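You operate a simulated robot arm through the tools that you are given. There is no shell and no other tool. Be economical: measure what you need, move in short steps, check, and stop when the job is done.

You are at the controls of a simulated two-armed robot. One attempt, no reset.

TASK
Press the bush into the yellow wheel.
Fine: air on, slide in, both buttons together; leave the wheel in the press and the dial as it is; air off again.

It is judged by the outcome, as a careful person would: the job done as asked, and still so three seconds after it is handed in. It fails if anything else is knocked over, pushed out of place, dropped, spilled or broken.

THE ROBOT
Two 7-joint arms with two-finger parallel grippers on one trunk, on a base that drives. Base frame: it is fixed to the floor where the robot stands at the start and does not move with it; the origin is under the middle of the robot, x ahead of it, y to its left, z up. Units: m, degrees, N and s.
The left shoulder is at the start at [-0.082, 0.119, 0.851], the right one opposite. With the tool pointing down near the work surface each hand reaches from about 0.14 to 0.58 m from the robot's upright axis, wherever it stands, measured 20 degrees to its own side. Places, roughly: air lever [0.8, 0, 0.9]; nest on the press slide [0.6, -0.3, 0.9]; press slide [0.6, -0.3, 0.9]; pressure dial [1, -0.1, 0.9]. Payload 3.43 kg a hand.
The TCP of each hand is the grasp point between the finger pads, 0.03 m short of the fingertips. In the tool frame z runs along the fingers and y along their closing line. The gripper opens to 0.094 m. The fingers are 0.028 m wide and 0.01 m thick; the gripper's body (0.05 by 0.096 m) begins 0.055 m behind the TCP.
Orientation is told as [roll, pitch, yaw] about the base's x, y, z axes, in that order, counted from this pose: with the fingers straight down and closing along the base's y, the tool's x points along the base's -x, its y along +y and its z along -z.

THE INTERFACE
- The arms move only by the tool send_rows. It takes "left_targets", "right_targets" or both (then of equal length, played together; a hand with none holds still); each is a list of rows, each an object of numbers (a shift or turn left out is 0, a gripper value left out holds the last): "x", "y", "z": the shift along the base's x, y, z in m; "ax", "ay", "az": the turn, a rotation vector about the base's x, y, z in degrees; "grip": the closure in counts, from 0 (fully open) to 255 (shut). In form: [{"x": .., "y": .., "z": .., "ax": .., "ay": .., "az": .., "grip": ..}, ...]. A call has 1 to 20 rows; each row shifts and turns the commanded pose from where the row before left it. Rows are played at 5 a second. More than 0.05 m and 8.6 degrees between two rows, or a gripper value outside its range, and nothing of the call is played. A pose out of reach is approached as far as the arm can. The call stops where the force on the tool passes 40 N (or 10 N more than at its start, if that is more) or the arm is blocked; 0.2 s more then pass. The fingers move at their own pace (about 0.153 m/s each) and stop on an object; they squeeze with about 20 N. The grip force told is the motor's: it shows also when the fingers shut on nothing. Time passes only in rows, and 0.2 s behind the last, so rows that do not move let the fingers close. The reply holds the time, the measured pose of the TCP, the force on the tool along the base axes, the opening and the grip force, in the units named above and with some noise, with the torque about the TCP (base axes, N m) and any sound that the robot's microphone picked up, and new pictures: "views" is both (left out), scene, wrist or none (wrist: the cameras of the hands that moved).
- Cameras (640 x 400 px; columns grow to the right, rows downward): "scene" is now at [0.023, -0.0342, 1.5587]; the picture's right is [-0.47, -0.89, 0.00], its down [-0.68, 0.36, -0.64] and it looks along [0.57, -0.30, -0.76] (base axes); focal length 251 px, centre (320, 200). "left" rides on the left gripper at [0.076, -0.014, -0.103] in its tool frame; the picture's right is [0.18, 0.98, 0.00], its down [-0.75, 0.14, -0.64] and it looks along [-0.63, 0.12, 0.77] (tool axes); focal length 243 px, centre (320, 200). "right" rides on the right gripper at [0.076, 0.014, -0.103] in its tool frame; the picture's right is [-0.18, 0.98, 0.00], its down [-0.75, -0.14, -0.64] and it looks along [-0.63, -0.12, 0.77] (tool axes); focal length 243 px, centre (320, 200). There is no depth. A picture from a camera that has moved, and an enlarged one, comes with that camera's place and axes in the base frame and with its lens.
- raise_lower(by): slides the trunk up (or, below 0, down) by that many m; the arms and the scene camera ride with it, the base frame stays. It gives what a move gives, with no picture.
- base_move(legs): drives the robot by 1 to 6 legs, each [ahead, left, turn to the left] in m, m and degrees, along the robot's own axes; the way and the turn of a leg run together, so that a leg with both is an arc; at most 1.5 m and 180 degrees a leg. The arms and the cameras ride along, it lands a little off, and it stops where it bumps. It gives what a move gives, and a new picture of the scene camera.
- head_to(pan, tilt): turns the head with the scene camera to pan (to the left, within 143 degrees either way) and tilt (down, from -29 to 69), counted from straight ahead of the robot. It gives what a move gives, and a new picture of the scene camera.
- close_up(camera, box): a new picture of the part [left, top, right, bottom] of that camera's present view, enlarged. The clock stands still meanwhile.
- job_done(): hands the job in; it is judged then, once.

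Go step by step. Nothing tells you exact positions but the pictures and the camera data: compare them with the known pose of the tool, close in by small moves and look again before you grip or let go. The budget is 120 turns and 260 pictures, counting those below and the enlarged ones. Unless the task says otherwise, let go and move clear before handing in, and close with one line.

The tools are called after "Call:" by a JSON object that holds its "api" and its "payload". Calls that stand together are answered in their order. send_rows: Moves the arms, as the interface text tells. Its arguments: {"type":"object","properties":{"left_targets":{"type":"array","items":{"type":"object","properties":{"x":{"type":"number"},"y":{"type":"number"},"z":{"type":"number"},"ax":{"type":"number"},"ay":{"type":"number"},"az":{"type":"number"},"grip":{"type":"number"}}}},"right_targets":{"type":"array","items":{"type":"object","properties":{"x":{"type":"number"},"y":{"type":"number"},"z":{"type":"number"},"ax":{"type":"number"},"ay":{"type":"number"},"az":{"type":"number"},"grip":{"type":"number"}}}},"views":{"type":"string","enum":["both","scene","wrist","none"]}},"required":[]} The other tools are called the same way: raise_lower (by) slides the trunk up or down; base_move (legs) drives the base; head_to (pan, tilt) turns the head that bears the scene camera; close_up (camera, box) takes an enlarged picture of a part of a camera's view; job_done () hands the job in.

At the start:

```text
time_s: 0.0
left_ee_pos: [0.2967, -0.0317, 1.1678]
left_tool_rot: [0.0, 0.0, 0.0]
left_wrist_force: [0.3, -0.6, -0.1]
left_torque: [-0.04, -0.01, -0.03]
left_finger_gap: 0.0937
left_finger_force: 0.1
right_ee_pos: [0.2494, -0.2645, 1.2306]
right_tool_rot: [0.1, -0.1, -0.1]
right_wrist_force: [0.0, 0.9, 0.3]
right_torque: [-0.01, 0.01, -0.01]
right_finger_gap: 0.094
right_finger_force: 0.0
trunk travel left (down, up): [-0.275, 0.06]
robot x, y, heading: [0.0003, 0.0007, -0.3]
head pan, tilt: [-27.7, 49.9]
```

scene: 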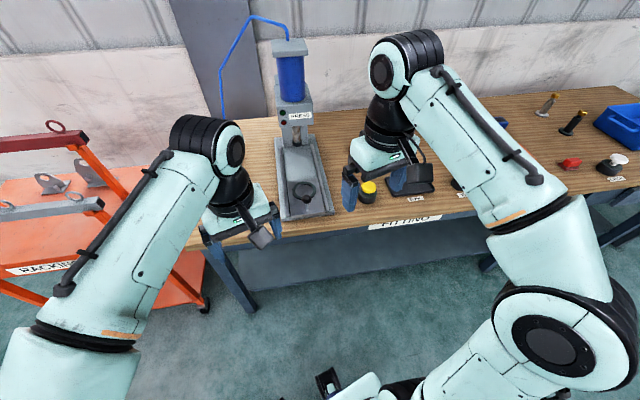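
right: 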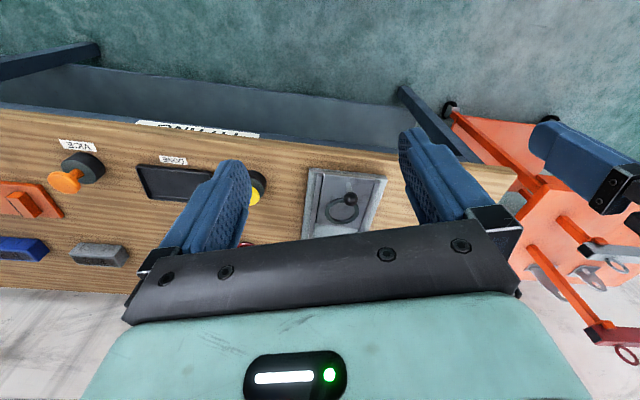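
left: 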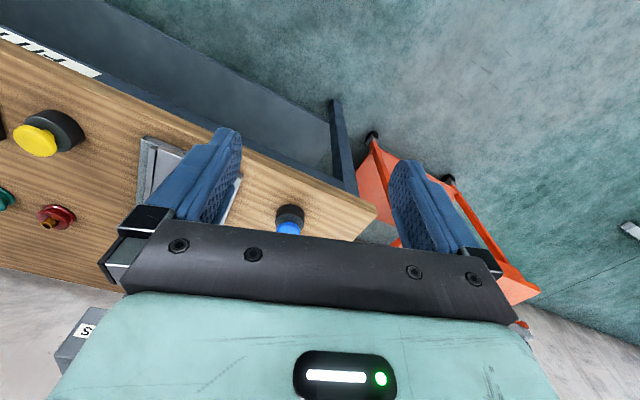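

I see a press with a slide and nest on the bench, with the arms partly in the way. I'll look closer at the press and its surroundings.

Call:
{"api": "close_up", "payload": {"camera": "scene", "box": [240, 30, 400, 230]}}

Call:
{"api": "close_up", "payload": {"camera": "left", "box": [0, 80, 400, 360]}}

Call:
{"api": "close_up", "payload": {"camera": "right", "box": [0, 100, 420, 300]}}

Call:
{"api": "close_up", "payload": {"camera": "scene", "box": [440, 80, 640, 220]}}

```text
2.00 times, centred on (320, 130) of scene
camera zoom: at [0.023, -0.0342, 1.5587], right [-0.47, -0.89, 0.0], down [-0.68, 0.36, -0.64], along [0.57, -0.3, -0.76], focal length 502 px, centre (320, 340)
```

zoom: 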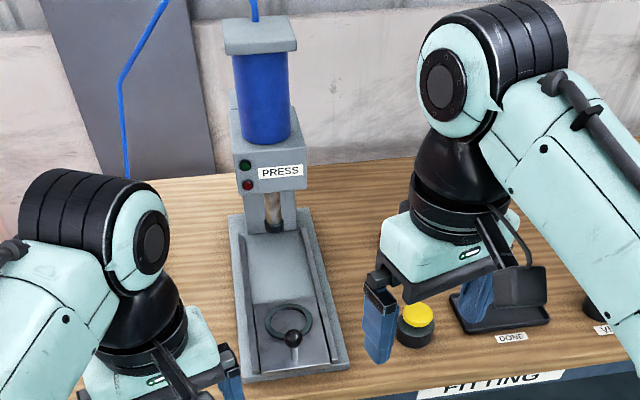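

```text
1.43 times, centred on (200, 220) of left
camera zoom: at [0.2198, -0.046, 1.2707], right [-0.18, 0.98, 0.0], down [0.75, 0.14, 0.64], along [0.63, 0.12, -0.77], focal length 347 px, centre (491, 171)
```

zoom: 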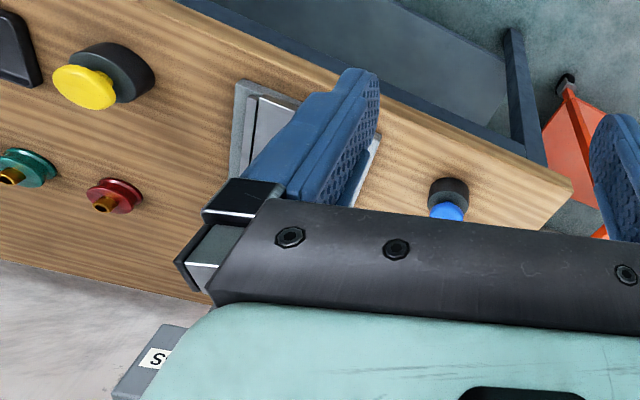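

```text
1.52 times, centred on (210, 200) of right
camera zoom: at [0.1745, -0.2505, 1.3326], right [0.19, 0.98, 0.0], down [0.75, -0.14, 0.64], along [0.63, -0.12, -0.77], focal length 370 px, centre (488, 200)
```

zoom: 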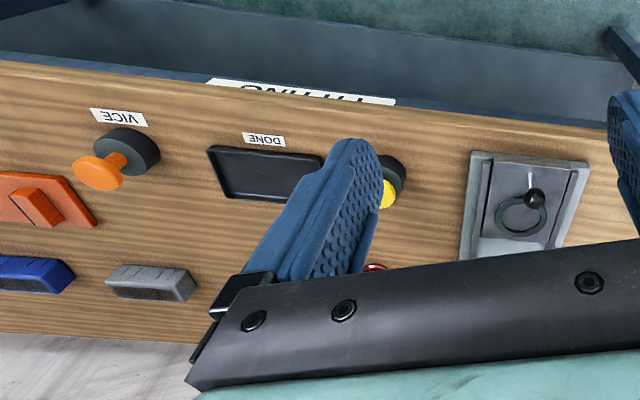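

```text
2.86 times, centred on (540, 150) of scene
camera zoom: at [0.023, -0.0342, 1.5587], right [-0.47, -0.89, 0.0], down [-0.68, 0.36, -0.64], along [0.57, -0.3, -0.76], focal length 717 px, centre (-309, 343)
```

zoom: 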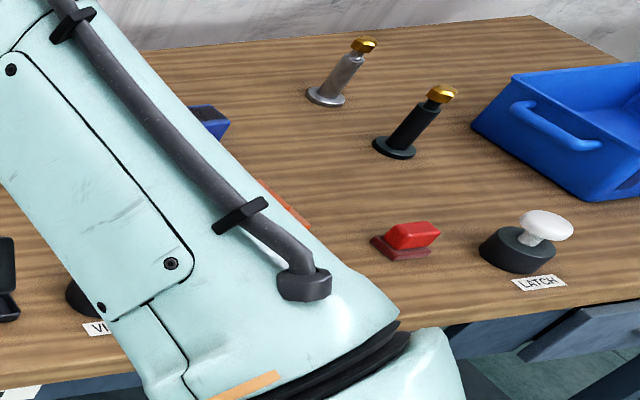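

The arms hide parts of the bench. I'll spread the hands outwards and look again.

Call:
{"api": "send_rows", "payload": {"left_targets": [{"y": 0.05}, {"y": 0.05}, {"y": 0.05}, {"y": 0.05}, {"y": 0.05}, {"y": 0.05}], "right_targets": [{"y": -0.05, "x": -0.01}, {"y": -0.05, "x": -0.01}, {"y": -0.05, "x": -0.01}, {"y": -0.04, "x": -0.01}, {"x": -0.01}, {"x": -0.01}], "views": "none"}}

Call:
{"api": "head_to", "payload": {"pan": -15, "tilt": 35}}

```text
refused: row 1 steps farther than a row can; nothing moved
```

```text
time_s: 0.8
left_ee_pos: [0.2957, -0.0316, 1.1677]
left_tool_rot: [0.0, 0.0, 0.0]
left_wrist_force: [-1.0, 0.1, 0.4]
left_torque: [-0.01, 0.01, 0.03]
left_finger_gap: 0.094
left_finger_force: 0.1
right_ee_pos: [0.2497, -0.263, 1.2303]
right_tool_rot: [0.1, -0.1, -0.1]
right_wrist_force: [0.3, 1.5, 0.0]
right_torque: [-0.01, -0.02, 0.01]
right_finger_gap: 0.094
right_finger_force: 0.2
trunk travel left (down, up): [-0.275, 0.06]
robot x, y, heading: [0.0019, 0.0021, 0.2]
head pan, tilt: [-15.0, 35.0]
camera scene: at [0.0397, -0.0212, 1.5802], right [-0.26, -0.97, 0.0], down [-0.55, 0.15, -0.82], along [0.79, -0.21, -0.57], focal length 251 px, centre (320, 200)
```

scene: 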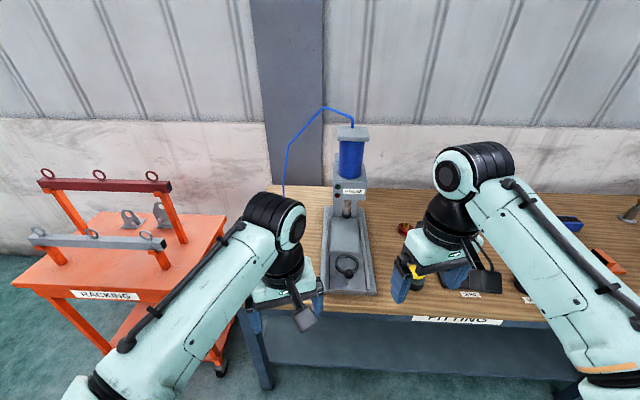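

Call:
{"api": "send_rows", "payload": {"left_targets": [{"y": 0.048}, {"y": 0.048}, {"y": 0.048}, {"y": 0.048}, {"y": 0.048}, {"y": 0.048}], "right_targets": [{"y": -0.045, "x": -0.01}, {"y": -0.045, "x": -0.01}, {"y": -0.045, "x": -0.01}, {"y": -0.045, "x": -0.01}, {"y": -0.045}, {"y": -0.045}], "views": "both"}}

```text
time_s: 2.2
left_ee_pos: [0.2977, 0.2545, 1.1671]
left_tool_rot: [0.0, 0.0, -0.2]
left_wrist_force: [1.1, 0.3, 0.0]
left_torque: [0.02, -0.01, -0.01]
left_finger_gap: 0.0939
left_finger_force: 0.1
right_ee_pos: [0.2007, -0.5225, 1.2207]
right_tool_rot: [0.0, -0.3, 0.3]
right_wrist_force: [0.1, -0.3, 0.1]
right_torque: [0.04, -0.04, 0.02]
right_finger_gap: 0.0937
right_finger_force: 0.0
right hand out of reach, approached as far as the arm can: row 6
trunk travel left (down, up): [-0.275, 0.06]
robot x, y, heading: [-0.002, 0.0022, 0.1]
head pan, tilt: [-15.0, 35.0]
camera scene: at [0.0398, -0.0211, 1.5803], right [-0.26, -0.97, 0.0], down [-0.55, 0.15, -0.82], along [0.79, -0.21, -0.57], focal length 251 px, centre (320, 200)
camera right: at [0.126, -0.509, 1.3226], right [0.18, 0.98, 0.0], down [0.75, -0.14, 0.65], along [0.63, -0.12, -0.76], focal length 243 px, centre (320, 200)
camera left: at [0.2212, 0.2413, 1.2693], right [-0.18, 0.98, 0.0], down [0.75, 0.14, 0.64], along [0.63, 0.12, -0.77], focal length 243 px, centre (320, 200)
```

scene: 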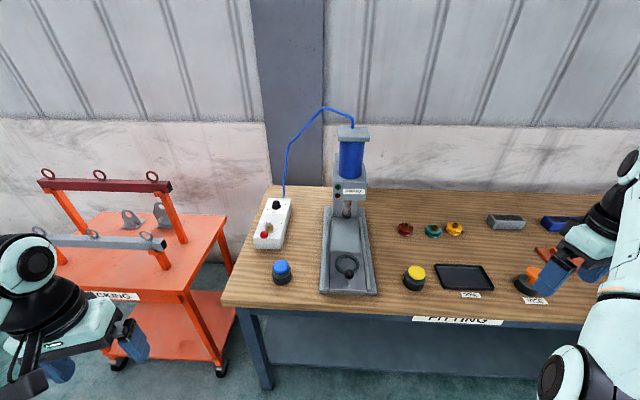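
right: 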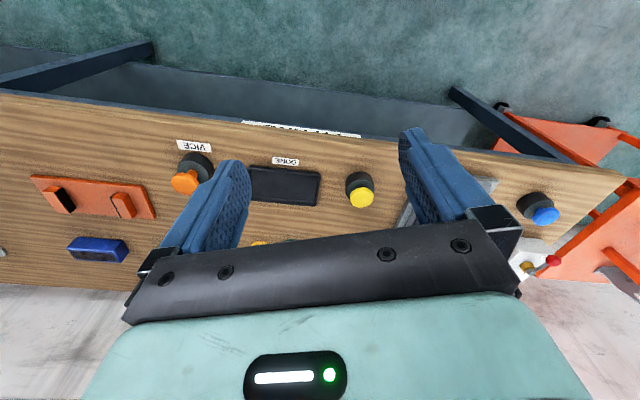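
left: 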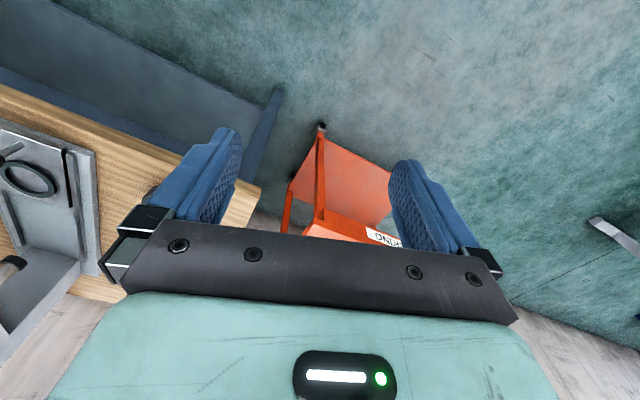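

Now all is visible: air box left of the press, blue and yellow palm buttons either side, and three wheels (red, green, yellow) with bushes to the right. Enlarging.

Call:
{"api": "close_up", "payload": {"camera": "scene", "box": [240, 180, 400, 300]}}

Call:
{"api": "close_up", "payload": {"camera": "scene", "box": [380, 200, 500, 300]}}

Call:
{"api": "close_up", "payload": {"camera": "scene", "box": [300, 110, 400, 220]}}

Call:
{"api": "close_up", "payload": {"camera": "scene", "box": [240, 190, 310, 260]}}

Call:
{"api": "close_up", "payload": {"camera": "scene", "box": [310, 200, 390, 300]}}

```text
3.33 times, centred on (320, 240) of scene
camera zoom: at [0.0398, -0.0211, 1.5803], right [-0.26, -0.97, 0.0], down [-0.55, 0.15, -0.82], along [0.79, -0.21, -0.57], focal length 836 px, centre (320, 67)
```

zoom: 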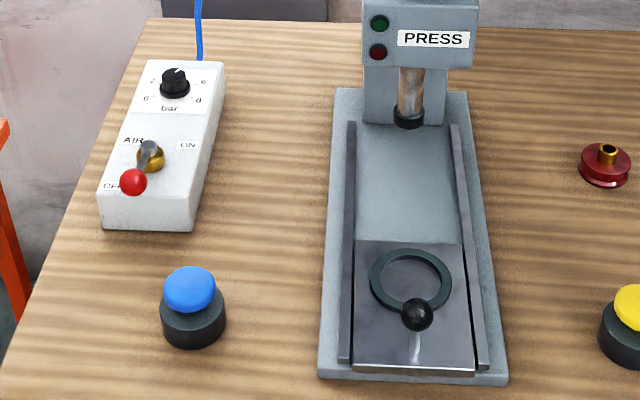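

```text
4.00 times, centred on (440, 250) of scene
camera zoom: at [0.0398, -0.0211, 1.5803], right [-0.26, -0.97, 0.0], down [-0.55, 0.15, -0.82], along [0.79, -0.21, -0.57], focal length 1003 px, centre (-160, 0)
```

zoom: 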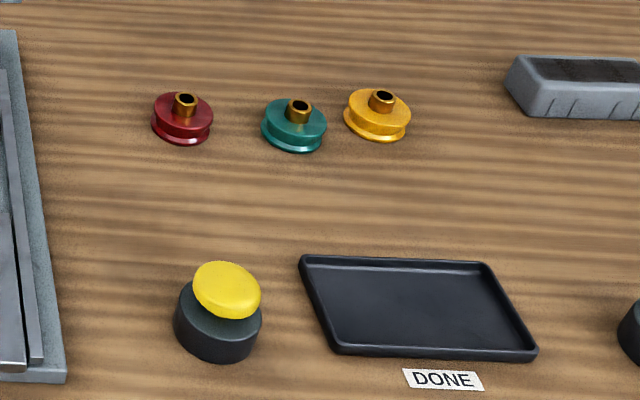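

```text
3.64 times, centred on (350, 165) of scene
camera zoom: at [0.0398, -0.0211, 1.5803], right [-0.26, -0.97, 0.0], down [-0.55, 0.15, -0.82], along [0.79, -0.21, -0.57], focal length 912 px, centre (211, 327)
```

zoom: 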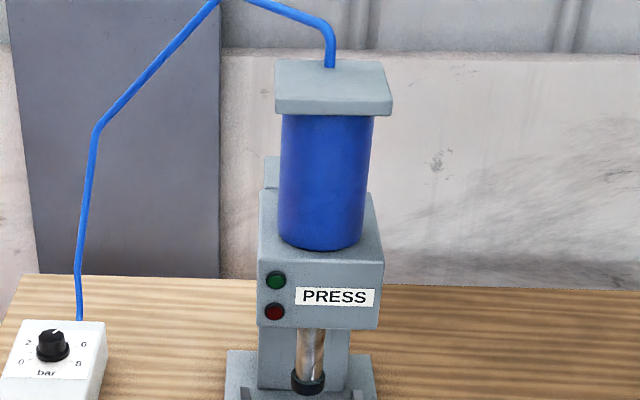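

```text
5.71 times, centred on (275, 225) of scene
camera zoom: at [0.0398, -0.0211, 1.5803], right [-0.26, -0.97, 0.0], down [-0.55, 0.15, -0.82], along [0.79, -0.21, -0.57], focal length 1433 px, centre (577, 57)
```

zoom: 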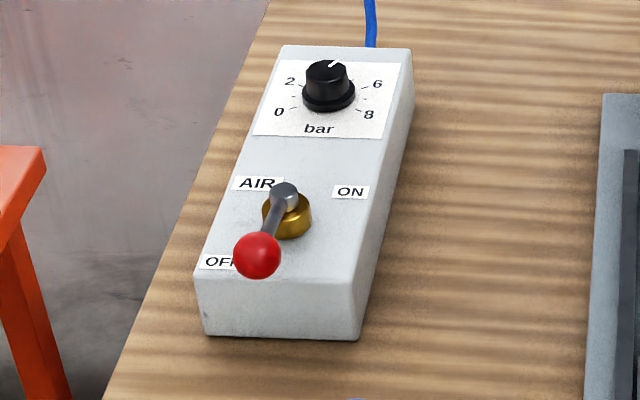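

```text
4.00 times, centred on (350, 250) of scene
camera zoom: at [0.0398, -0.0211, 1.5803], right [-0.26, -0.97, 0.0], down [-0.55, 0.15, -0.82], along [0.79, -0.21, -0.57], focal length 1003 px, centre (200, 0)
```

zoom: 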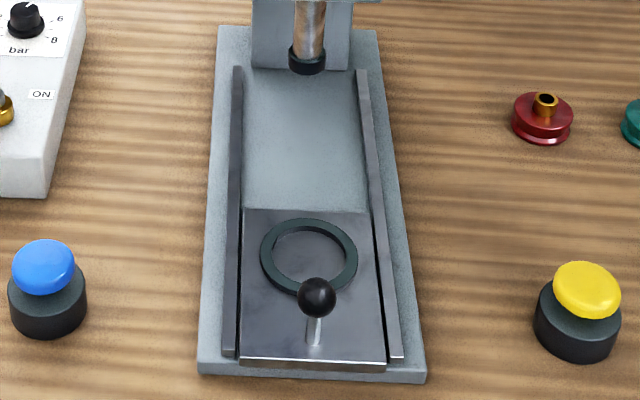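

The bench appears turned about -18° from my heading, bench top about z 0.83. I look down to see how close the base can get.

Call:
{"api": "head_to", "payload": {"pan": -18, "tilt": 69}}

```text
time_s: 3.2
left_ee_pos: [0.2975, 0.2539, 1.1662]
left_tool_rot: [0.1, -0.1, 0.0]
left_wrist_force: [-0.3, -0.3, -0.6]
left_torque: [-0.01, 0.0, -0.02]
left_finger_gap: 0.094
left_finger_force: 0.2
right_ee_pos: [0.2012, -0.5222, 1.2204]
right_tool_rot: [0.0, -0.2, 0.1]
right_wrist_force: [0.0, -0.2, 0.2]
right_torque: [0.01, 0.0, -0.03]
right_finger_gap: 0.0941
right_finger_force: 0.1
trunk travel left (down, up): [-0.275, 0.06]
robot x, y, heading: [-0.0033, 0.0024, 0.0]
head pan, tilt: [-18.0, 68.8]
camera scene: at [0.0079, -0.0156, 1.5366], right [-0.31, -0.95, 0.0], down [-0.89, 0.29, -0.36], along [0.35, -0.11, -0.93], focal length 251 px, centre (320, 200)
```

scene: 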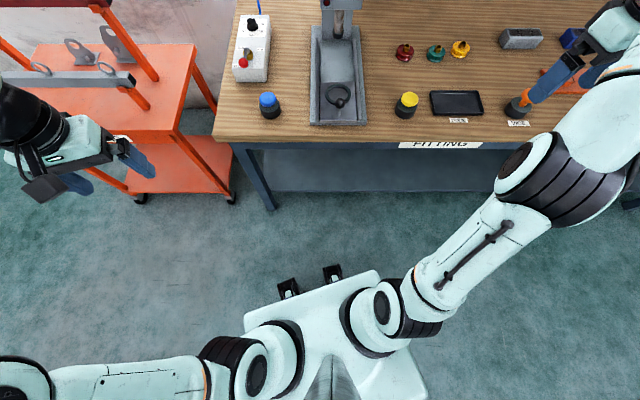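

Bench edge is about 0.49 m ahead along -18°. I tuck the right hand, turn square to the bench and slide right toward the wheels.

Call:
{"api": "send_rows", "payload": {"right_targets": [{"y": 0.045}, {"y": 0.045}, {"y": 0.045}, {"y": 0.045}], "views": "none"}}

Call:
{"api": "base_move", "payload": {"legs": [[0, 0, -18], [0, -0.37, 0], [0.15, 0, 0]]}}

Call:
{"api": "head_to", "payload": {"pan": 0, "tilt": 60}}

```text
time_s: 4.2
left_ee_pos: [0.2962, 0.2561, 1.1669]
left_tool_rot: [0.0, 0.1, -0.1]
left_wrist_force: [-0.2, 0.0, 0.6]
left_torque: [0.0, 0.03, -0.03]
left_finger_gap: 0.094
left_finger_force: 0.0
right_ee_pos: [0.202, -0.345, 1.221]
right_tool_rot: [0.0, -0.2, -0.1]
right_wrist_force: [-1.1, 0.4, 0.6]
right_torque: [-0.03, -0.01, -0.05]
right_finger_gap: 0.0937
right_finger_force: 0.1
trunk travel left (down, up): [-0.275, 0.06]
robot x, y, heading: [0.0004, -0.0018, -0.2]
head pan, tilt: [-18.0, 68.8]
```

```text
time_s: 10.0
left_ee_pos: [0.391, -0.2467, 1.1654]
left_tool_rot: [0.1, 0.0, -17.4]
left_wrist_force: [0.8, 0.1, -0.4]
left_torque: [0.03, 0.01, 0.0]
left_finger_gap: 0.0941
left_finger_force: 0.1
right_ee_pos: [0.1218, -0.7915, 1.22]
right_tool_rot: [0.2, 0.0, -17.5]
right_wrist_force: [0.3, 0.0, -0.7]
right_torque: [0.03, 0.04, 0.02]
right_finger_gap: 0.0937
right_finger_force: 0.1
trunk travel left (down, up): [-0.275, 0.06]
robot x, y, heading: [0.0328, -0.3993, -17.4]
head pan, tilt: [-18.0, 68.8]
camera scene: at [0.0333, -0.4189, 1.5365], right [-0.58, -0.82, 0.0], down [-0.76, 0.54, -0.36], along [0.3, -0.21, -0.93], focal length 251 px, centre (320, 200)
```

scene: 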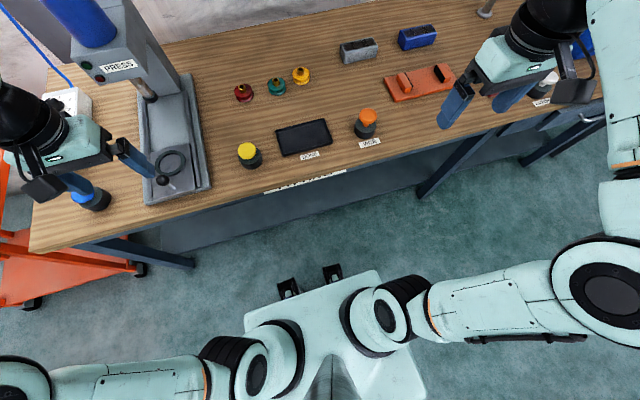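

```text
time_s: 10.8
left_ee_pos: [0.3901, -0.2474, 1.1668]
left_tool_rot: [0.0, -0.1, -17.5]
left_wrist_force: [0.2, -1.0, -0.4]
left_torque: [-0.01, -0.03, -0.02]
left_finger_gap: 0.094
left_finger_force: 0.1
right_ee_pos: [0.1201, -0.7914, 1.2207]
right_tool_rot: [0.1, 0.0, -17.5]
right_wrist_force: [0.0, -0.7, 1.0]
right_torque: [-0.04, 0.0, 0.0]
right_finger_gap: 0.0938
right_finger_force: 0.0
trunk travel left (down, up): [-0.275, 0.06]
robot x, y, heading: [0.0307, -0.4023, -17.4]
head pan, tilt: [0.0, 60.0]
camera scene: at [0.0507, -0.4063, 1.5459], right [-0.3, -0.95, 0.0], down [-0.83, 0.26, -0.5], along [0.48, -0.15, -0.87], focal length 251 px, centre (320, 200)
```

scene: 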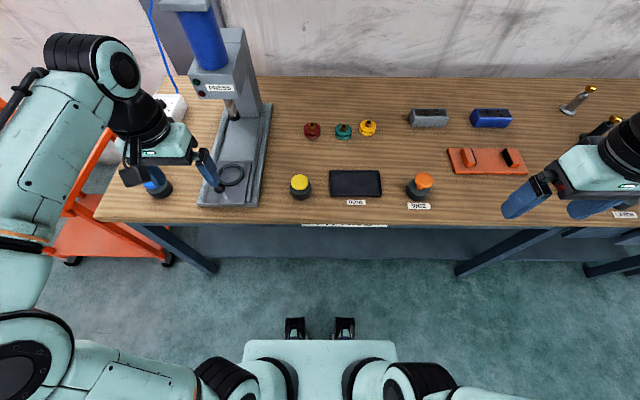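

Square to the bench now; the yellow wheel is about 0.73 ahead and 0.18 right. I'll drive forward to bring it within reach.

Call:
{"api": "base_move", "payload": {"legs": [[0.12, 0, 0]]}}

Call:
{"api": "base_move", "payload": {"legs": [[0.07, 0, -0.6]]}}

```text
time_s: 12.0
left_ee_pos: [0.5024, -0.2823, 1.1661]
left_tool_rot: [0.1, -0.1, -17.3]
left_wrist_force: [-0.7, 0.9, 0.0]
left_torque: [0.0, 0.03, -0.02]
left_finger_gap: 0.094
left_finger_force: 0.1
right_ee_pos: [0.2348, -0.8277, 1.2204]
right_tool_rot: [0.1, -0.1, -17.6]
right_wrist_force: [0.5, 0.0, 0.8]
right_torque: [-0.03, 0.01, 0.03]
right_finger_gap: 0.094
right_finger_force: 0.0
trunk travel left (down, up): [-0.275, 0.06]
robot x, y, heading: [0.144, -0.4402, -17.2]
head pan, tilt: [0.0, 60.0]
camera scene: at [0.1644, -0.4418, 1.5458], right [-0.3, -0.95, 0.0], down [-0.83, 0.26, -0.5], along [0.48, -0.15, -0.87], focal length 251 px, centre (320, 200)
```

scene: 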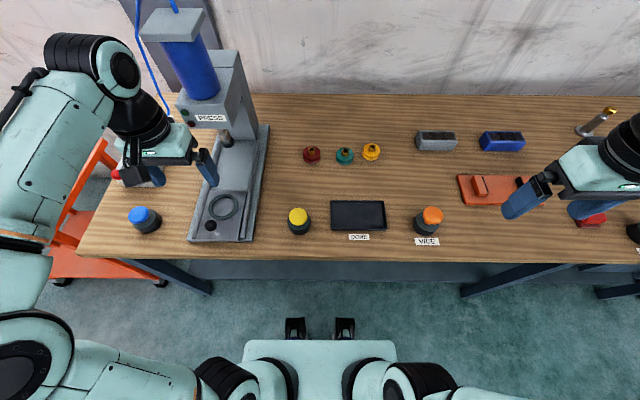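

```text
time_s: 13.1
left_ee_pos: [0.5724, -0.3074, 1.1653]
left_tool_rot: [0.0, 0.1, -18.0]
left_wrist_force: [-0.1, -0.4, -0.6]
left_torque: [0.03, 0.01, -0.02]
left_finger_gap: 0.094
left_finger_force: 0.1
right_ee_pos: [0.2954, -0.8487, 1.2196]
right_tool_rot: [0.0, -0.1, -18.0]
right_wrist_force: [1.1, -0.7, -0.5]
right_torque: [0.02, 0.01, 0.0]
right_finger_gap: 0.094
right_finger_force: 0.0
trunk travel left (down, up): [-0.275, 0.06]
robot x, y, heading: [0.2135, -0.4589, -18.0]
head pan, tilt: [0.0, 60.0]
camera scene: at [0.2319, -0.4635, 1.5459], right [-0.31, -0.95, 0.0], down [-0.82, 0.27, -0.5], along [0.48, -0.15, -0.87], focal length 251 px, centre (320, 200)
```

scene: 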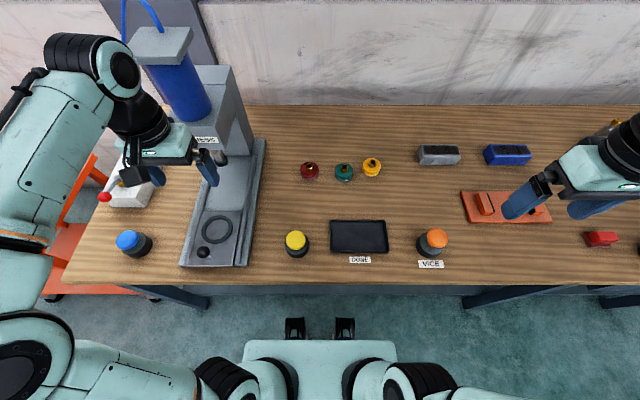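

No bump. I measure the wheel closely.

Call:
{"api": "close_up", "payload": {"camera": "scene", "box": [290, 140, 400, 210]}}

Call:
{"api": "close_up", "payload": {"camera": "right", "box": [0, 0, 640, 400]}}

```text
5.71 times, centred on (345, 175) of scene
camera zoom: at [0.2319, -0.4635, 1.5459], right [-0.31, -0.95, 0.0], down [-0.82, 0.27, -0.5], along [0.48, -0.15, -0.87], focal length 1433 px, centre (177, 343)
```

zoom: 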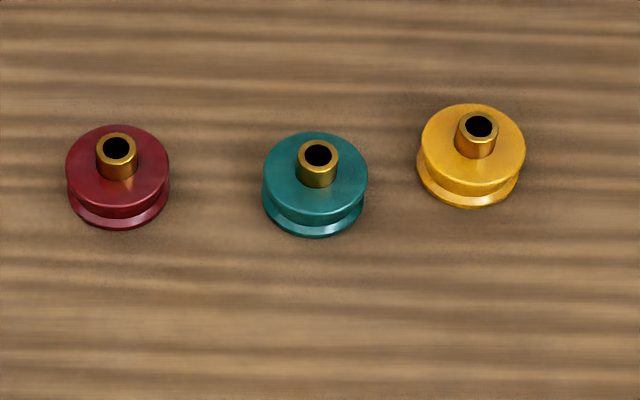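

```text
1.00 times, centred on (320, 200) of right (not enlarged: the box is as wide or as high as the picture)
camera zoom: at [0.2299, -0.8129, 1.322], right [0.48, 0.88, 0.0], down [0.67, -0.37, 0.64], along [0.56, -0.31, -0.77], focal length 243 px, centre (320, 200)
```

zoom: 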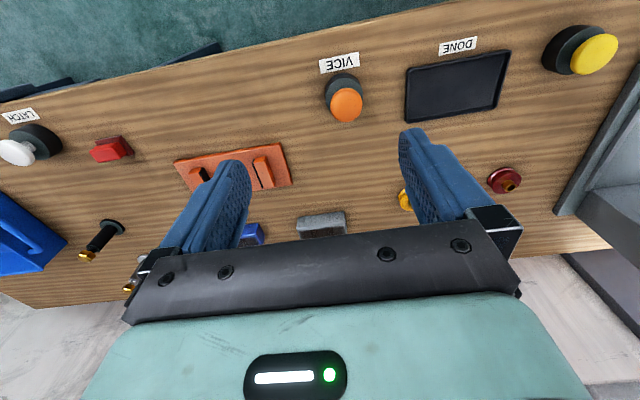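

Yellow wheel's centre is about [0.681, -0.797], top z≈0.85, dia ≈0.062. I hover the right hand above it with the fingers partly closed (the green wheel is close).

Call:
{"api": "send_rows", "payload": {"right_targets": [{"x": 0.0385, "y": 0.0052, "z": -0.022, "grip": 50}, {"x": 0.0385, "y": 0.0052, "z": -0.022}, {"x": 0.0385, "y": 0.0052, "z": -0.022}, {"x": 0.0385, "y": 0.0052, "z": -0.022}, {"x": 0.0385, "y": 0.0052, "z": -0.022}, {"x": 0.0385, "y": 0.0052, "z": -0.022}, {"x": 0.0385, "y": 0.0052, "z": -0.022}, {"x": 0.0385, "y": 0.0052, "z": -0.022}, {"x": 0.0385, "y": 0.0052, "z": -0.022}, {"x": 0.0385, "y": 0.0052, "z": -0.022}, {}], "views": "both"}}

```text
time_s: 15.4
left_ee_pos: [0.5724, -0.3083, 1.1668]
left_tool_rot: [0.0, -0.1, -18.0]
left_wrist_force: [-0.1, -0.2, -0.3]
left_torque: [0.0, -0.02, -0.02]
left_finger_gap: 0.0939
left_finger_force: 0.0
right_ee_pos: [0.6494, -0.7966, 1.0112]
right_tool_rot: [0.2, -0.1, -18.1]
right_wrist_force: [0.2, -0.6, -0.7]
right_torque: [0.01, 0.02, -0.01]
right_finger_gap: 0.0756
right_finger_force: 0.0
right hand out of reach, approached as far as the arm can: row 10
trunk travel left (down, up): [-0.275, 0.06]
robot x, y, heading: [0.2144, -0.4605, -18.0]
head pan, tilt: [0.0, 60.0]
camera scene: at [0.2315, -0.4633, 1.5459], right [-0.31, -0.95, 0.0], down [-0.82, 0.27, -0.5], along [0.48, -0.15, -0.87], focal length 251 px, centre (320, 200)
camera right: at [0.5831, -0.7618, 1.1131], right [0.48, 0.88, 0.0], down [0.67, -0.37, 0.64], along [0.56, -0.31, -0.77], focal length 243 px, centre (320, 200)
```

scene: 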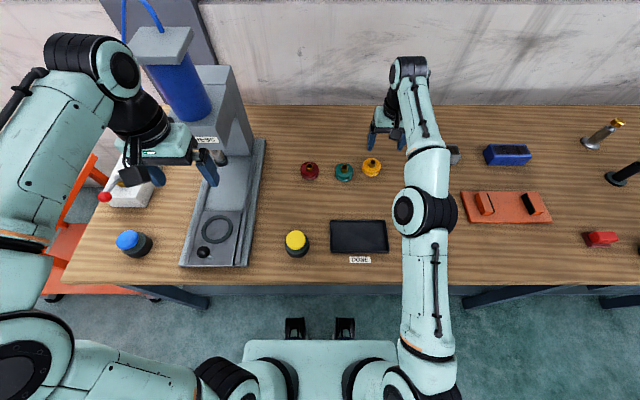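
right: 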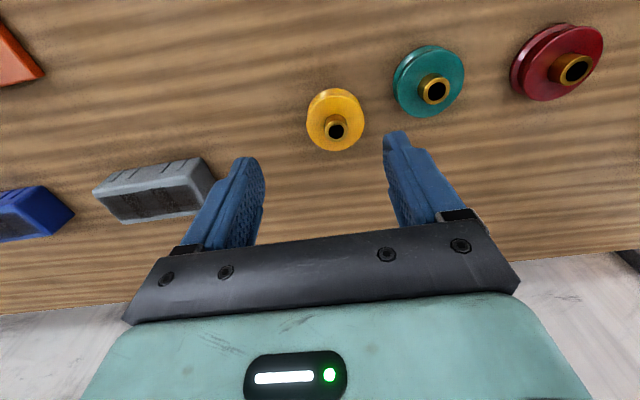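

Wheel position confirmed at [0.681, -0.797] by the wrist camera; the arm is at its reach limit, so I drive 4 cm nearer.

Call:
{"api": "base_move", "payload": {"legs": [[0.04, 0, 0]]}}

```text
time_s: 16.3
left_ee_pos: [0.6106, -0.3182, 1.1663]
left_tool_rot: [0.0, 0.1, -18.1]
left_wrist_force: [-0.8, -0.7, 0.6]
left_torque: [0.03, 0.06, -0.02]
left_finger_gap: 0.0941
left_finger_force: 0.0
right_ee_pos: [0.6891, -0.8106, 1.0116]
right_tool_rot: [0.1, 0.0, -18.1]
right_wrist_force: [-0.1, 0.1, -0.3]
right_torque: [0.02, 0.06, 0.0]
right_finger_gap: 0.0755
right_finger_force: 0.1
trunk travel left (down, up): [-0.275, 0.06]
robot x, y, heading: [0.2484, -0.4696, -17.6]
head pan, tilt: [0.0, 60.0]
camera scene: at [0.2695, -0.4757, 1.5458], right [-0.31, -0.95, 0.0], down [-0.82, 0.27, -0.5], along [0.48, -0.15, -0.87], focal length 251 px, centre (320, 200)
```

scene: 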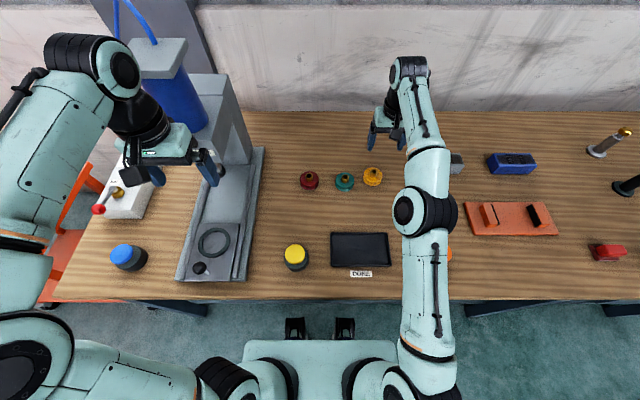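

Now shift slightly to centre over the wheel and lower to z 0.93.

Call:
{"api": "send_rows", "payload": {"right_targets": [{"x": -0.004, "y": 0.007, "z": -0.02}, {"x": -0.004, "y": 0.006, "z": -0.03}, {"z": -0.03}, {}], "views": "wrist"}}

```text
time_s: 17.3
left_ee_pos: [0.6107, -0.3196, 1.1671]
left_tool_rot: [0.0, 0.0, -18.0]
left_wrist_force: [0.6, 0.4, 0.6]
left_torque: [-0.01, -0.01, -0.03]
left_finger_gap: 0.094
left_finger_force: 0.1
right_ee_pos: [0.6779, -0.7995, 0.9319]
right_tool_rot: [0.1, -0.2, -18.2]
right_wrist_force: [0.3, 0.6, -0.3]
right_torque: [-0.01, 0.0, -0.01]
right_finger_gap: 0.0756
right_finger_force: 0.0
trunk travel left (down, up): [-0.275, 0.06]
robot x, y, heading: [0.2493, -0.4712, -18.0]
head pan, tilt: [0.0, 60.0]
camera right: at [0.6123, -0.7616, 1.0333], right [0.48, 0.88, 0.0], down [0.67, -0.37, 0.64], along [0.57, -0.31, -0.77], focal length 243 px, centre (320, 200)
```

right: 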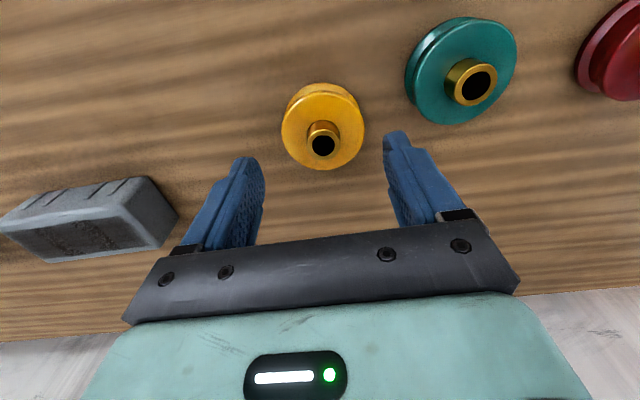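

Wheel measured at about [0.684, -0.798]; small shift and lower to 0.885, then check.

Call:
{"api": "send_rows", "payload": {"right_targets": [{"x": 0.005, "y": 0.001, "z": -0.02}, {"z": -0.026}, {}], "views": "wrist"}}

Call:
{"api": "close_up", "payload": {"camera": "scene", "box": [330, 100, 430, 200]}}

```text
time_s: 18.1
left_ee_pos: [0.6095, -0.3193, 1.1669]
left_tool_rot: [0.0, 0.0, -18.0]
left_wrist_force: [-0.4, -0.2, 0.2]
left_torque: [-0.01, -0.02, 0.0]
left_finger_gap: 0.0941
left_finger_force: 0.1
right_ee_pos: [0.6836, -0.7971, 0.8858]
right_tool_rot: [0.2, -0.2, -18.1]
right_wrist_force: [0.2, 0.3, -0.3]
right_torque: [-0.04, -0.03, 0.02]
right_finger_gap: 0.0756
right_finger_force: 0.1
trunk travel left (down, up): [-0.275, 0.06]
robot x, y, heading: [0.2473, -0.4724, -17.9]
head pan, tilt: [0.0, 60.0]
camera right: at [0.6172, -0.7603, 0.9874], right [0.48, 0.88, 0.0], down [0.67, -0.37, 0.64], along [0.56, -0.31, -0.77], focal length 243 px, centre (320, 200)
```

right: 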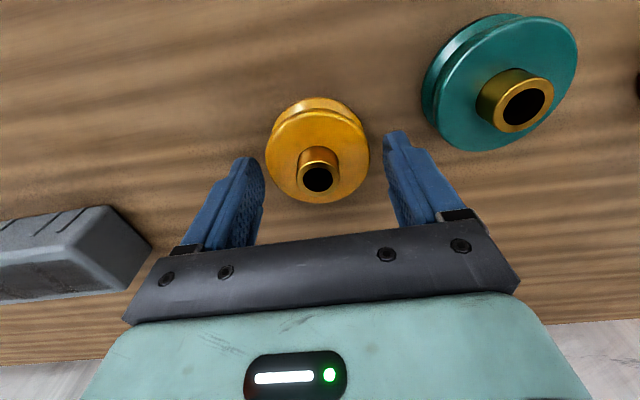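

```text
4.00 times, centred on (380, 150) of scene
camera zoom: at [0.269, -0.4755, 1.5459], right [-0.31, -0.95, 0.0], down [-0.82, 0.27, -0.5], along [0.48, -0.15, -0.87], focal length 1003 px, centre (80, 400)
```

zoom: 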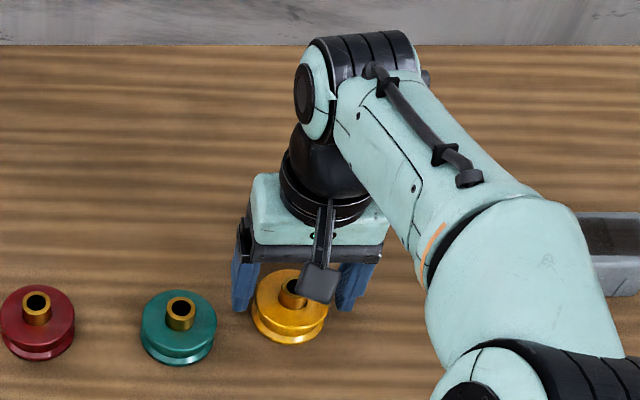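

Centred. Lower another 1.7 cm and look.

Call:
{"api": "send_rows", "payload": {"right_targets": [{"z": -0.012}, {"z": -0.008}, {}], "views": "wrist"}}

Call:
{"api": "close_up", "payload": {"camera": "scene", "box": [370, 140, 430, 190]}}

```text
time_s: 18.9
left_ee_pos: [0.6078, -0.3197, 1.168]
left_tool_rot: [0.0, -0.1, -18.0]
left_wrist_force: [0.1, 0.5, -0.2]
left_torque: [-0.01, 0.01, 0.0]
left_finger_gap: 0.0938
left_finger_force: 0.0
right_ee_pos: [0.684, -0.7968, 0.8698]
right_tool_rot: [0.0, -0.5, -18.1]
right_wrist_force: [-4.3, -0.4, 30.9]
right_torque: [-0.6, 0.71, 0.08]
right_finger_gap: 0.0756
right_finger_force: 0.3
trunk travel left (down, up): [-0.275, 0.06]
robot x, y, heading: [0.2487, -0.474, -18.0]
head pan, tilt: [0.0, 60.0]
camera right: at [0.6162, -0.7596, 0.9713], right [0.48, 0.88, 0.0], down [0.67, -0.37, 0.65], along [0.57, -0.31, -0.76], focal length 243 px, centre (320, 200)
```

right: 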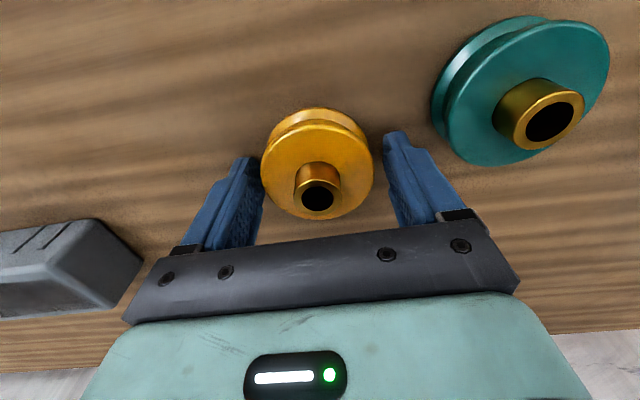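

```text
8.00 times, centred on (400, 165) of scene
camera zoom: at [0.2665, -0.474, 1.5463], right [-0.31, -0.95, 0.0], down [-0.82, 0.27, -0.5], along [0.48, -0.16, -0.87], focal length 2006 px, centre (-320, 480)
```

zoom: 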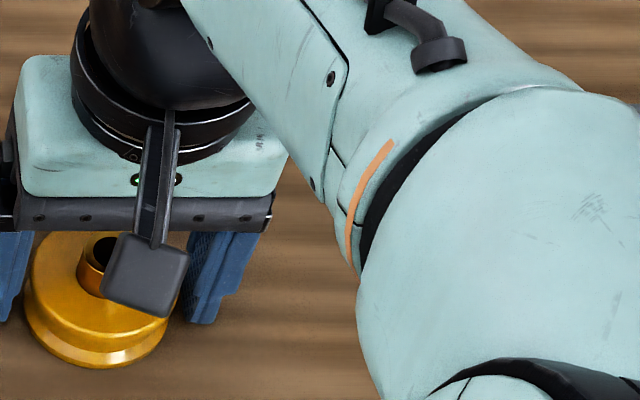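

Fingertips touched the bench (TCP 0.870, so bench z≈0.84). I back up ~9 mm and close on the wheel's rim.

Call:
{"api": "send_rows", "payload": {"right_targets": [{"z": 0.0125, "x": 0.0, "y": -0.001}, {}, {"grip": 90}, {"grip": 130}, {}, {}], "views": "wrist"}}

```text
time_s: 20.3
left_ee_pos: [0.6101, -0.32, 1.1665]
left_tool_rot: [0.0, -0.1, -18.1]
left_wrist_force: [0.1, -0.2, 0.2]
left_torque: [0.01, 0.03, 0.01]
left_finger_gap: 0.0941
left_finger_force: 0.1
right_ee_pos: [0.685, -0.7973, 0.8774]
right_tool_rot: [0.1, -0.1, -18.2]
right_wrist_force: [-0.6, -0.2, -0.1]
right_torque: [0.01, 0.01, -0.02]
right_finger_gap: 0.0613
right_finger_force: 20.3
trunk travel left (down, up): [-0.275, 0.06]
robot x, y, heading: [0.2501, -0.4704, -18.1]
head pan, tilt: [0.0, 60.0]
camera right: at [0.6176, -0.7613, 0.9792], right [0.48, 0.88, 0.0], down [0.67, -0.37, 0.64], along [0.56, -0.31, -0.77], focal length 243 px, centre (320, 200)
```

right: 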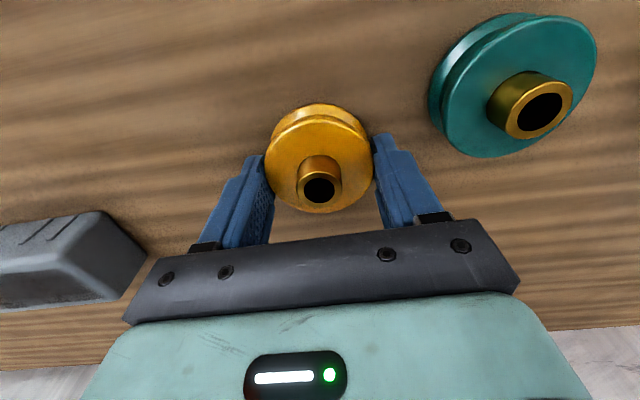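

Gripped at 61 mm. Lift gently.

Call:
{"api": "send_rows", "payload": {"right_targets": [{"z": 0.01}, {"z": 0.02}, {"z": 0.02}, {"z": 0.02}, {"z": 0.02}, {"z": 0.02}, {"z": 0.02}, {}], "views": "wrist"}}

```text
time_s: 22.1
left_ee_pos: [0.6104, -0.3198, 1.1673]
left_tool_rot: [0.0, 0.0, -18.1]
left_wrist_force: [-0.2, -0.3, 1.3]
left_torque: [0.01, -0.05, 0.03]
left_finger_gap: 0.0942
left_finger_force: 0.0
right_ee_pos: [0.6851, -0.7989, 1.0073]
right_tool_rot: [0.1, -0.1, -18.1]
right_wrist_force: [-0.7, -0.2, -6.1]
right_torque: [0.0, -0.02, 0.0]
right_finger_gap: 0.0613
right_finger_force: 19.7
trunk travel left (down, up): [-0.275, 0.06]
robot x, y, heading: [0.2495, -0.4707, -18.0]
head pan, tilt: [0.0, 60.0]
camera right: at [0.619, -0.7622, 1.1103], right [0.48, 0.88, 0.0], down [0.67, -0.37, 0.64], along [0.56, -0.31, -0.77], focal length 243 px, centre (320, 200)
```

right: 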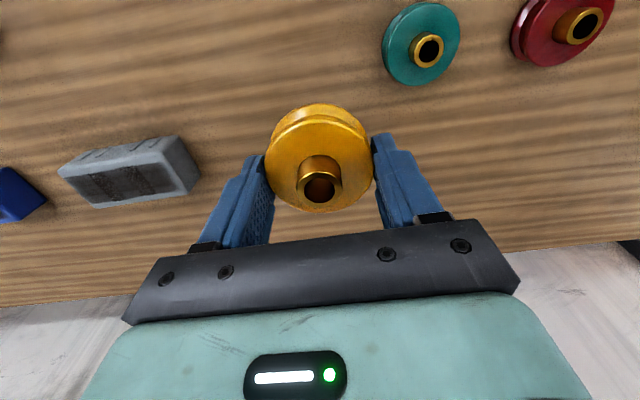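

Wheel and bush held well. I retract the hand, then drive back and left to stand in front of the press.

Call:
{"api": "send_rows", "payload": {"right_targets": [{"x": -0.02, "y": 0.006}, {"x": -0.03, "y": 0.01}, {"x": -0.03, "y": 0.01}, {"x": -0.03, "y": 0.01}, {"x": -0.03, "y": 0.01}, {"x": -0.025, "y": 0.008}, {}], "views": "none"}}

Call:
{"api": "base_move", "payload": {"legs": [[-0.125, 0, 0], [0, 0.301, 0]]}}

```text
time_s: 23.7
left_ee_pos: [0.6101, -0.3187, 1.1663]
left_tool_rot: [0.0, 0.0, -18.0]
left_wrist_force: [-0.7, 0.2, 1.4]
left_torque: [0.04, -0.02, -0.01]
left_finger_gap: 0.094
left_finger_force: 0.0
right_ee_pos: [0.5199, -0.7446, 1.0083]
right_tool_rot: [0.1, 0.0, -18.1]
right_wrist_force: [0.5, 0.0, -6.7]
right_torque: [0.0, 0.02, 0.02]
right_finger_gap: 0.0613
right_finger_force: 20.1
trunk travel left (down, up): [-0.275, 0.06]
robot x, y, heading: [0.2495, -0.47, -18.0]
head pan, tilt: [0.0, 60.0]
```

```text
time_s: 27.8
left_ee_pos: [0.5842, -0.0026, 1.167]
left_tool_rot: [0.0, 0.0, -18.1]
left_wrist_force: [0.3, -0.2, -0.8]
left_torque: [0.01, -0.01, 0.01]
left_finger_gap: 0.0942
left_finger_force: 0.0
right_ee_pos: [0.4939, -0.4266, 1.0081]
right_tool_rot: [0.1, 0.0, -18.2]
right_wrist_force: [0.1, 0.0, -6.0]
right_torque: [-0.02, -0.02, 0.02]
right_finger_gap: 0.0613
right_finger_force: 19.5
trunk travel left (down, up): [-0.275, 0.06]
robot x, y, heading: [0.2254, -0.1533, -18.2]
head pan, tilt: [0.0, 60.0]
camera scene: at [0.2424, -0.1579, 1.5459], right [-0.31, -0.95, 0.0], down [-0.82, 0.27, -0.5], along [0.47, -0.16, -0.87], focal length 251 px, centre (320, 200)
```

scene: 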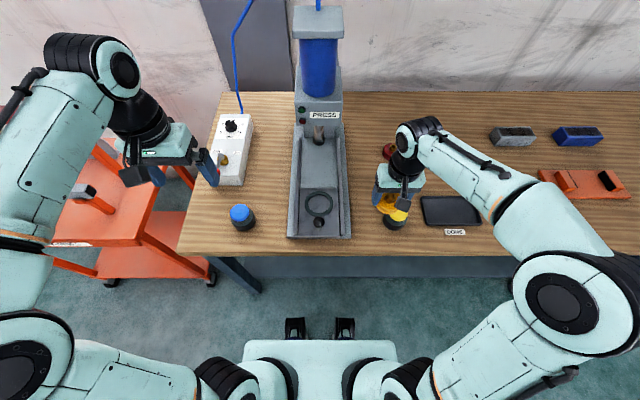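

The press is straight ahead. I enlarge it to locate nest, knob, ram and buttons.

Call:
{"api": "close_up", "payload": {"camera": "scene", "box": [280, 180, 360, 250]}}

Call:
{"api": "close_up", "payload": {"camera": "scene", "box": [190, 100, 350, 200]}}

Call:
{"api": "close_up", "payload": {"camera": "right", "box": [200, 0, 640, 280]}}

```text
5.71 times, centred on (320, 215) of scene
camera zoom: at [0.2424, -0.1579, 1.5459], right [-0.31, -0.95, 0.0], down [-0.82, 0.27, -0.5], along [0.47, -0.16, -0.87], focal length 1433 px, centre (320, 114)
```

zoom: 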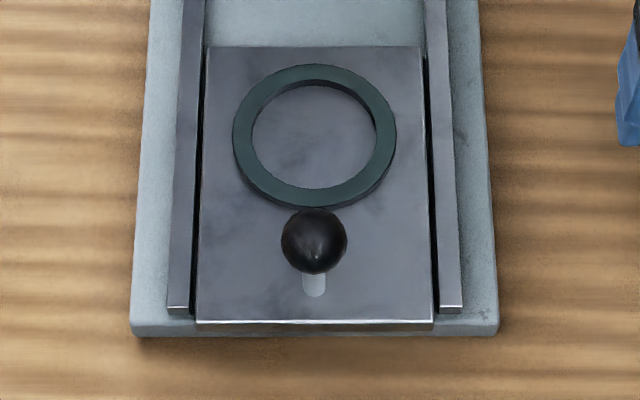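

```text
4.00 times, centred on (270, 150) of scene
camera zoom: at [0.2424, -0.1579, 1.5459], right [-0.31, -0.95, 0.0], down [-0.82, 0.27, -0.5], along [0.47, -0.16, -0.87], focal length 1003 px, centre (520, 400)
```

zoom: 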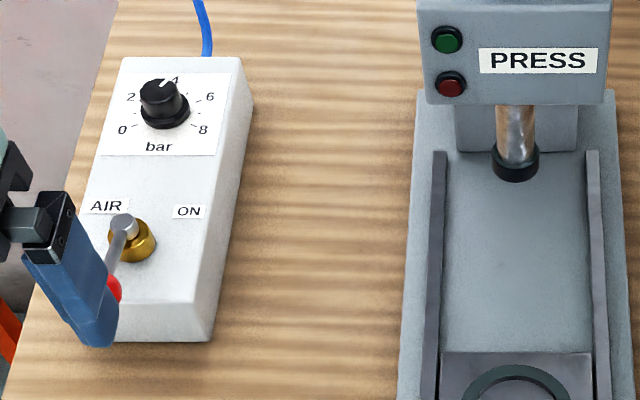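

```text
1.43 times, centred on (420, 140) of right
camera zoom: at [0.4264, -0.3905, 1.1092], right [0.48, 0.88, 0.0], down [0.67, -0.37, 0.64], along [0.56, -0.31, -0.77], focal length 347 px, centre (177, 286)
```

zoom: 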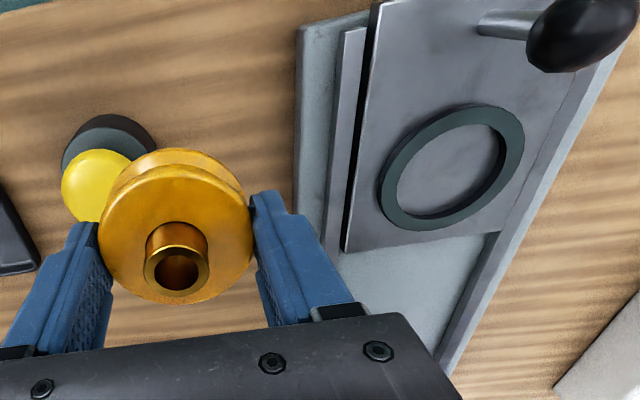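

Nest centre is at about [0.596, -0.271], ring top z≈0.88, with about 4 mm clearance for the wheel. I carry the wheel over it, staying high.

Call:
{"api": "send_rows", "payload": {"right_targets": [{"x": 0.017, "y": 0.026}, {"x": 0.017, "y": 0.026}, {"x": 0.017, "y": 0.026}, {"x": 0.017, "y": 0.026}, {"x": 0.017, "y": 0.026}, {"x": 0.017, "y": 0.0256}, {"z": -0.02}, {"z": -0.02}, {}], "views": "both"}}

Call:
{"api": "close_up", "payload": {"camera": "scene", "box": [270, 150, 370, 250]}}

```text
time_s: 29.8
left_ee_pos: [0.5835, -0.0021, 1.1674]
left_tool_rot: [0.0, 0.0, -18.1]
left_wrist_force: [-0.3, 0.4, -0.2]
left_torque: [-0.03, 0.03, 0.0]
left_finger_gap: 0.094
left_finger_force: 0.0
right_ee_pos: [0.5955, -0.2722, 0.9672]
right_tool_rot: [0.0, -0.2, -18.2]
right_wrist_force: [0.9, 0.3, -5.8]
right_torque: [0.03, 0.02, 0.05]
right_finger_gap: 0.0613
right_finger_force: 20.0
trunk travel left (down, up): [-0.275, 0.06]
robot x, y, heading: [0.221, -0.154, -18.0]
head pan, tilt: [0.0, 60.0]
camera scene: at [0.2423, -0.158, 1.5459], right [-0.31, -0.95, 0.0], down [-0.82, 0.27, -0.5], along [0.48, -0.16, -0.87], focal length 251 px, centre (320, 200)
camera right: at [0.5281, -0.2349, 1.0684], right [0.48, 0.88, 0.0], down [0.67, -0.37, 0.64], along [0.56, -0.31, -0.77], focal length 243 px, centre (320, 200)
```

scene: 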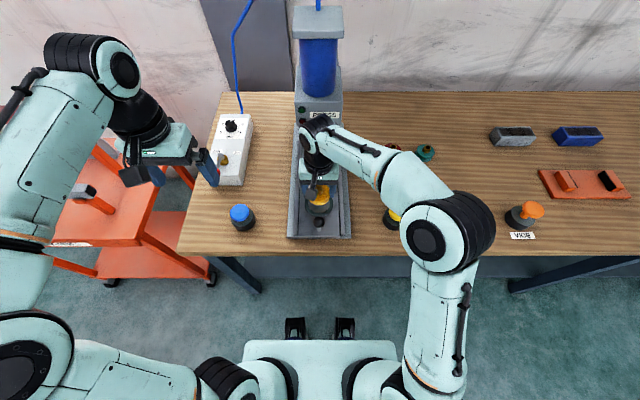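
right: 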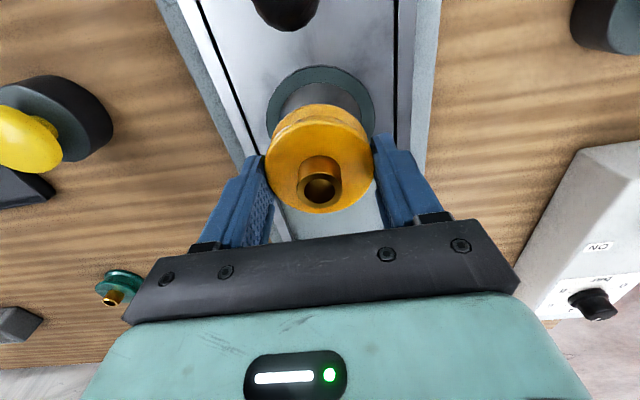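

```text
4.00 times, centred on (320, 200) of scene
camera zoom: at [0.2423, -0.158, 1.5459], right [-0.31, -0.95, 0.0], down [-0.82, 0.27, -0.5], along [0.48, -0.16, -0.87], focal length 1003 px, centre (320, 200)
```

zoom: 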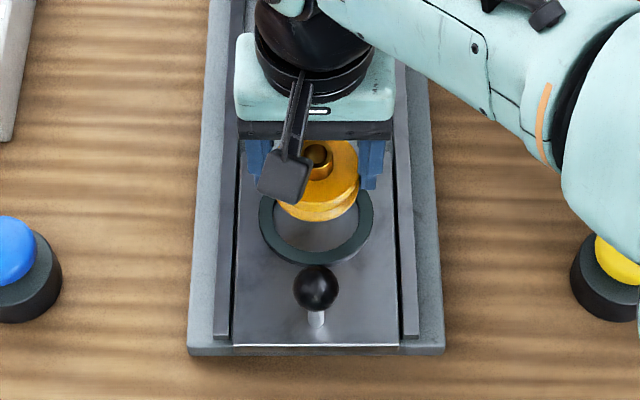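

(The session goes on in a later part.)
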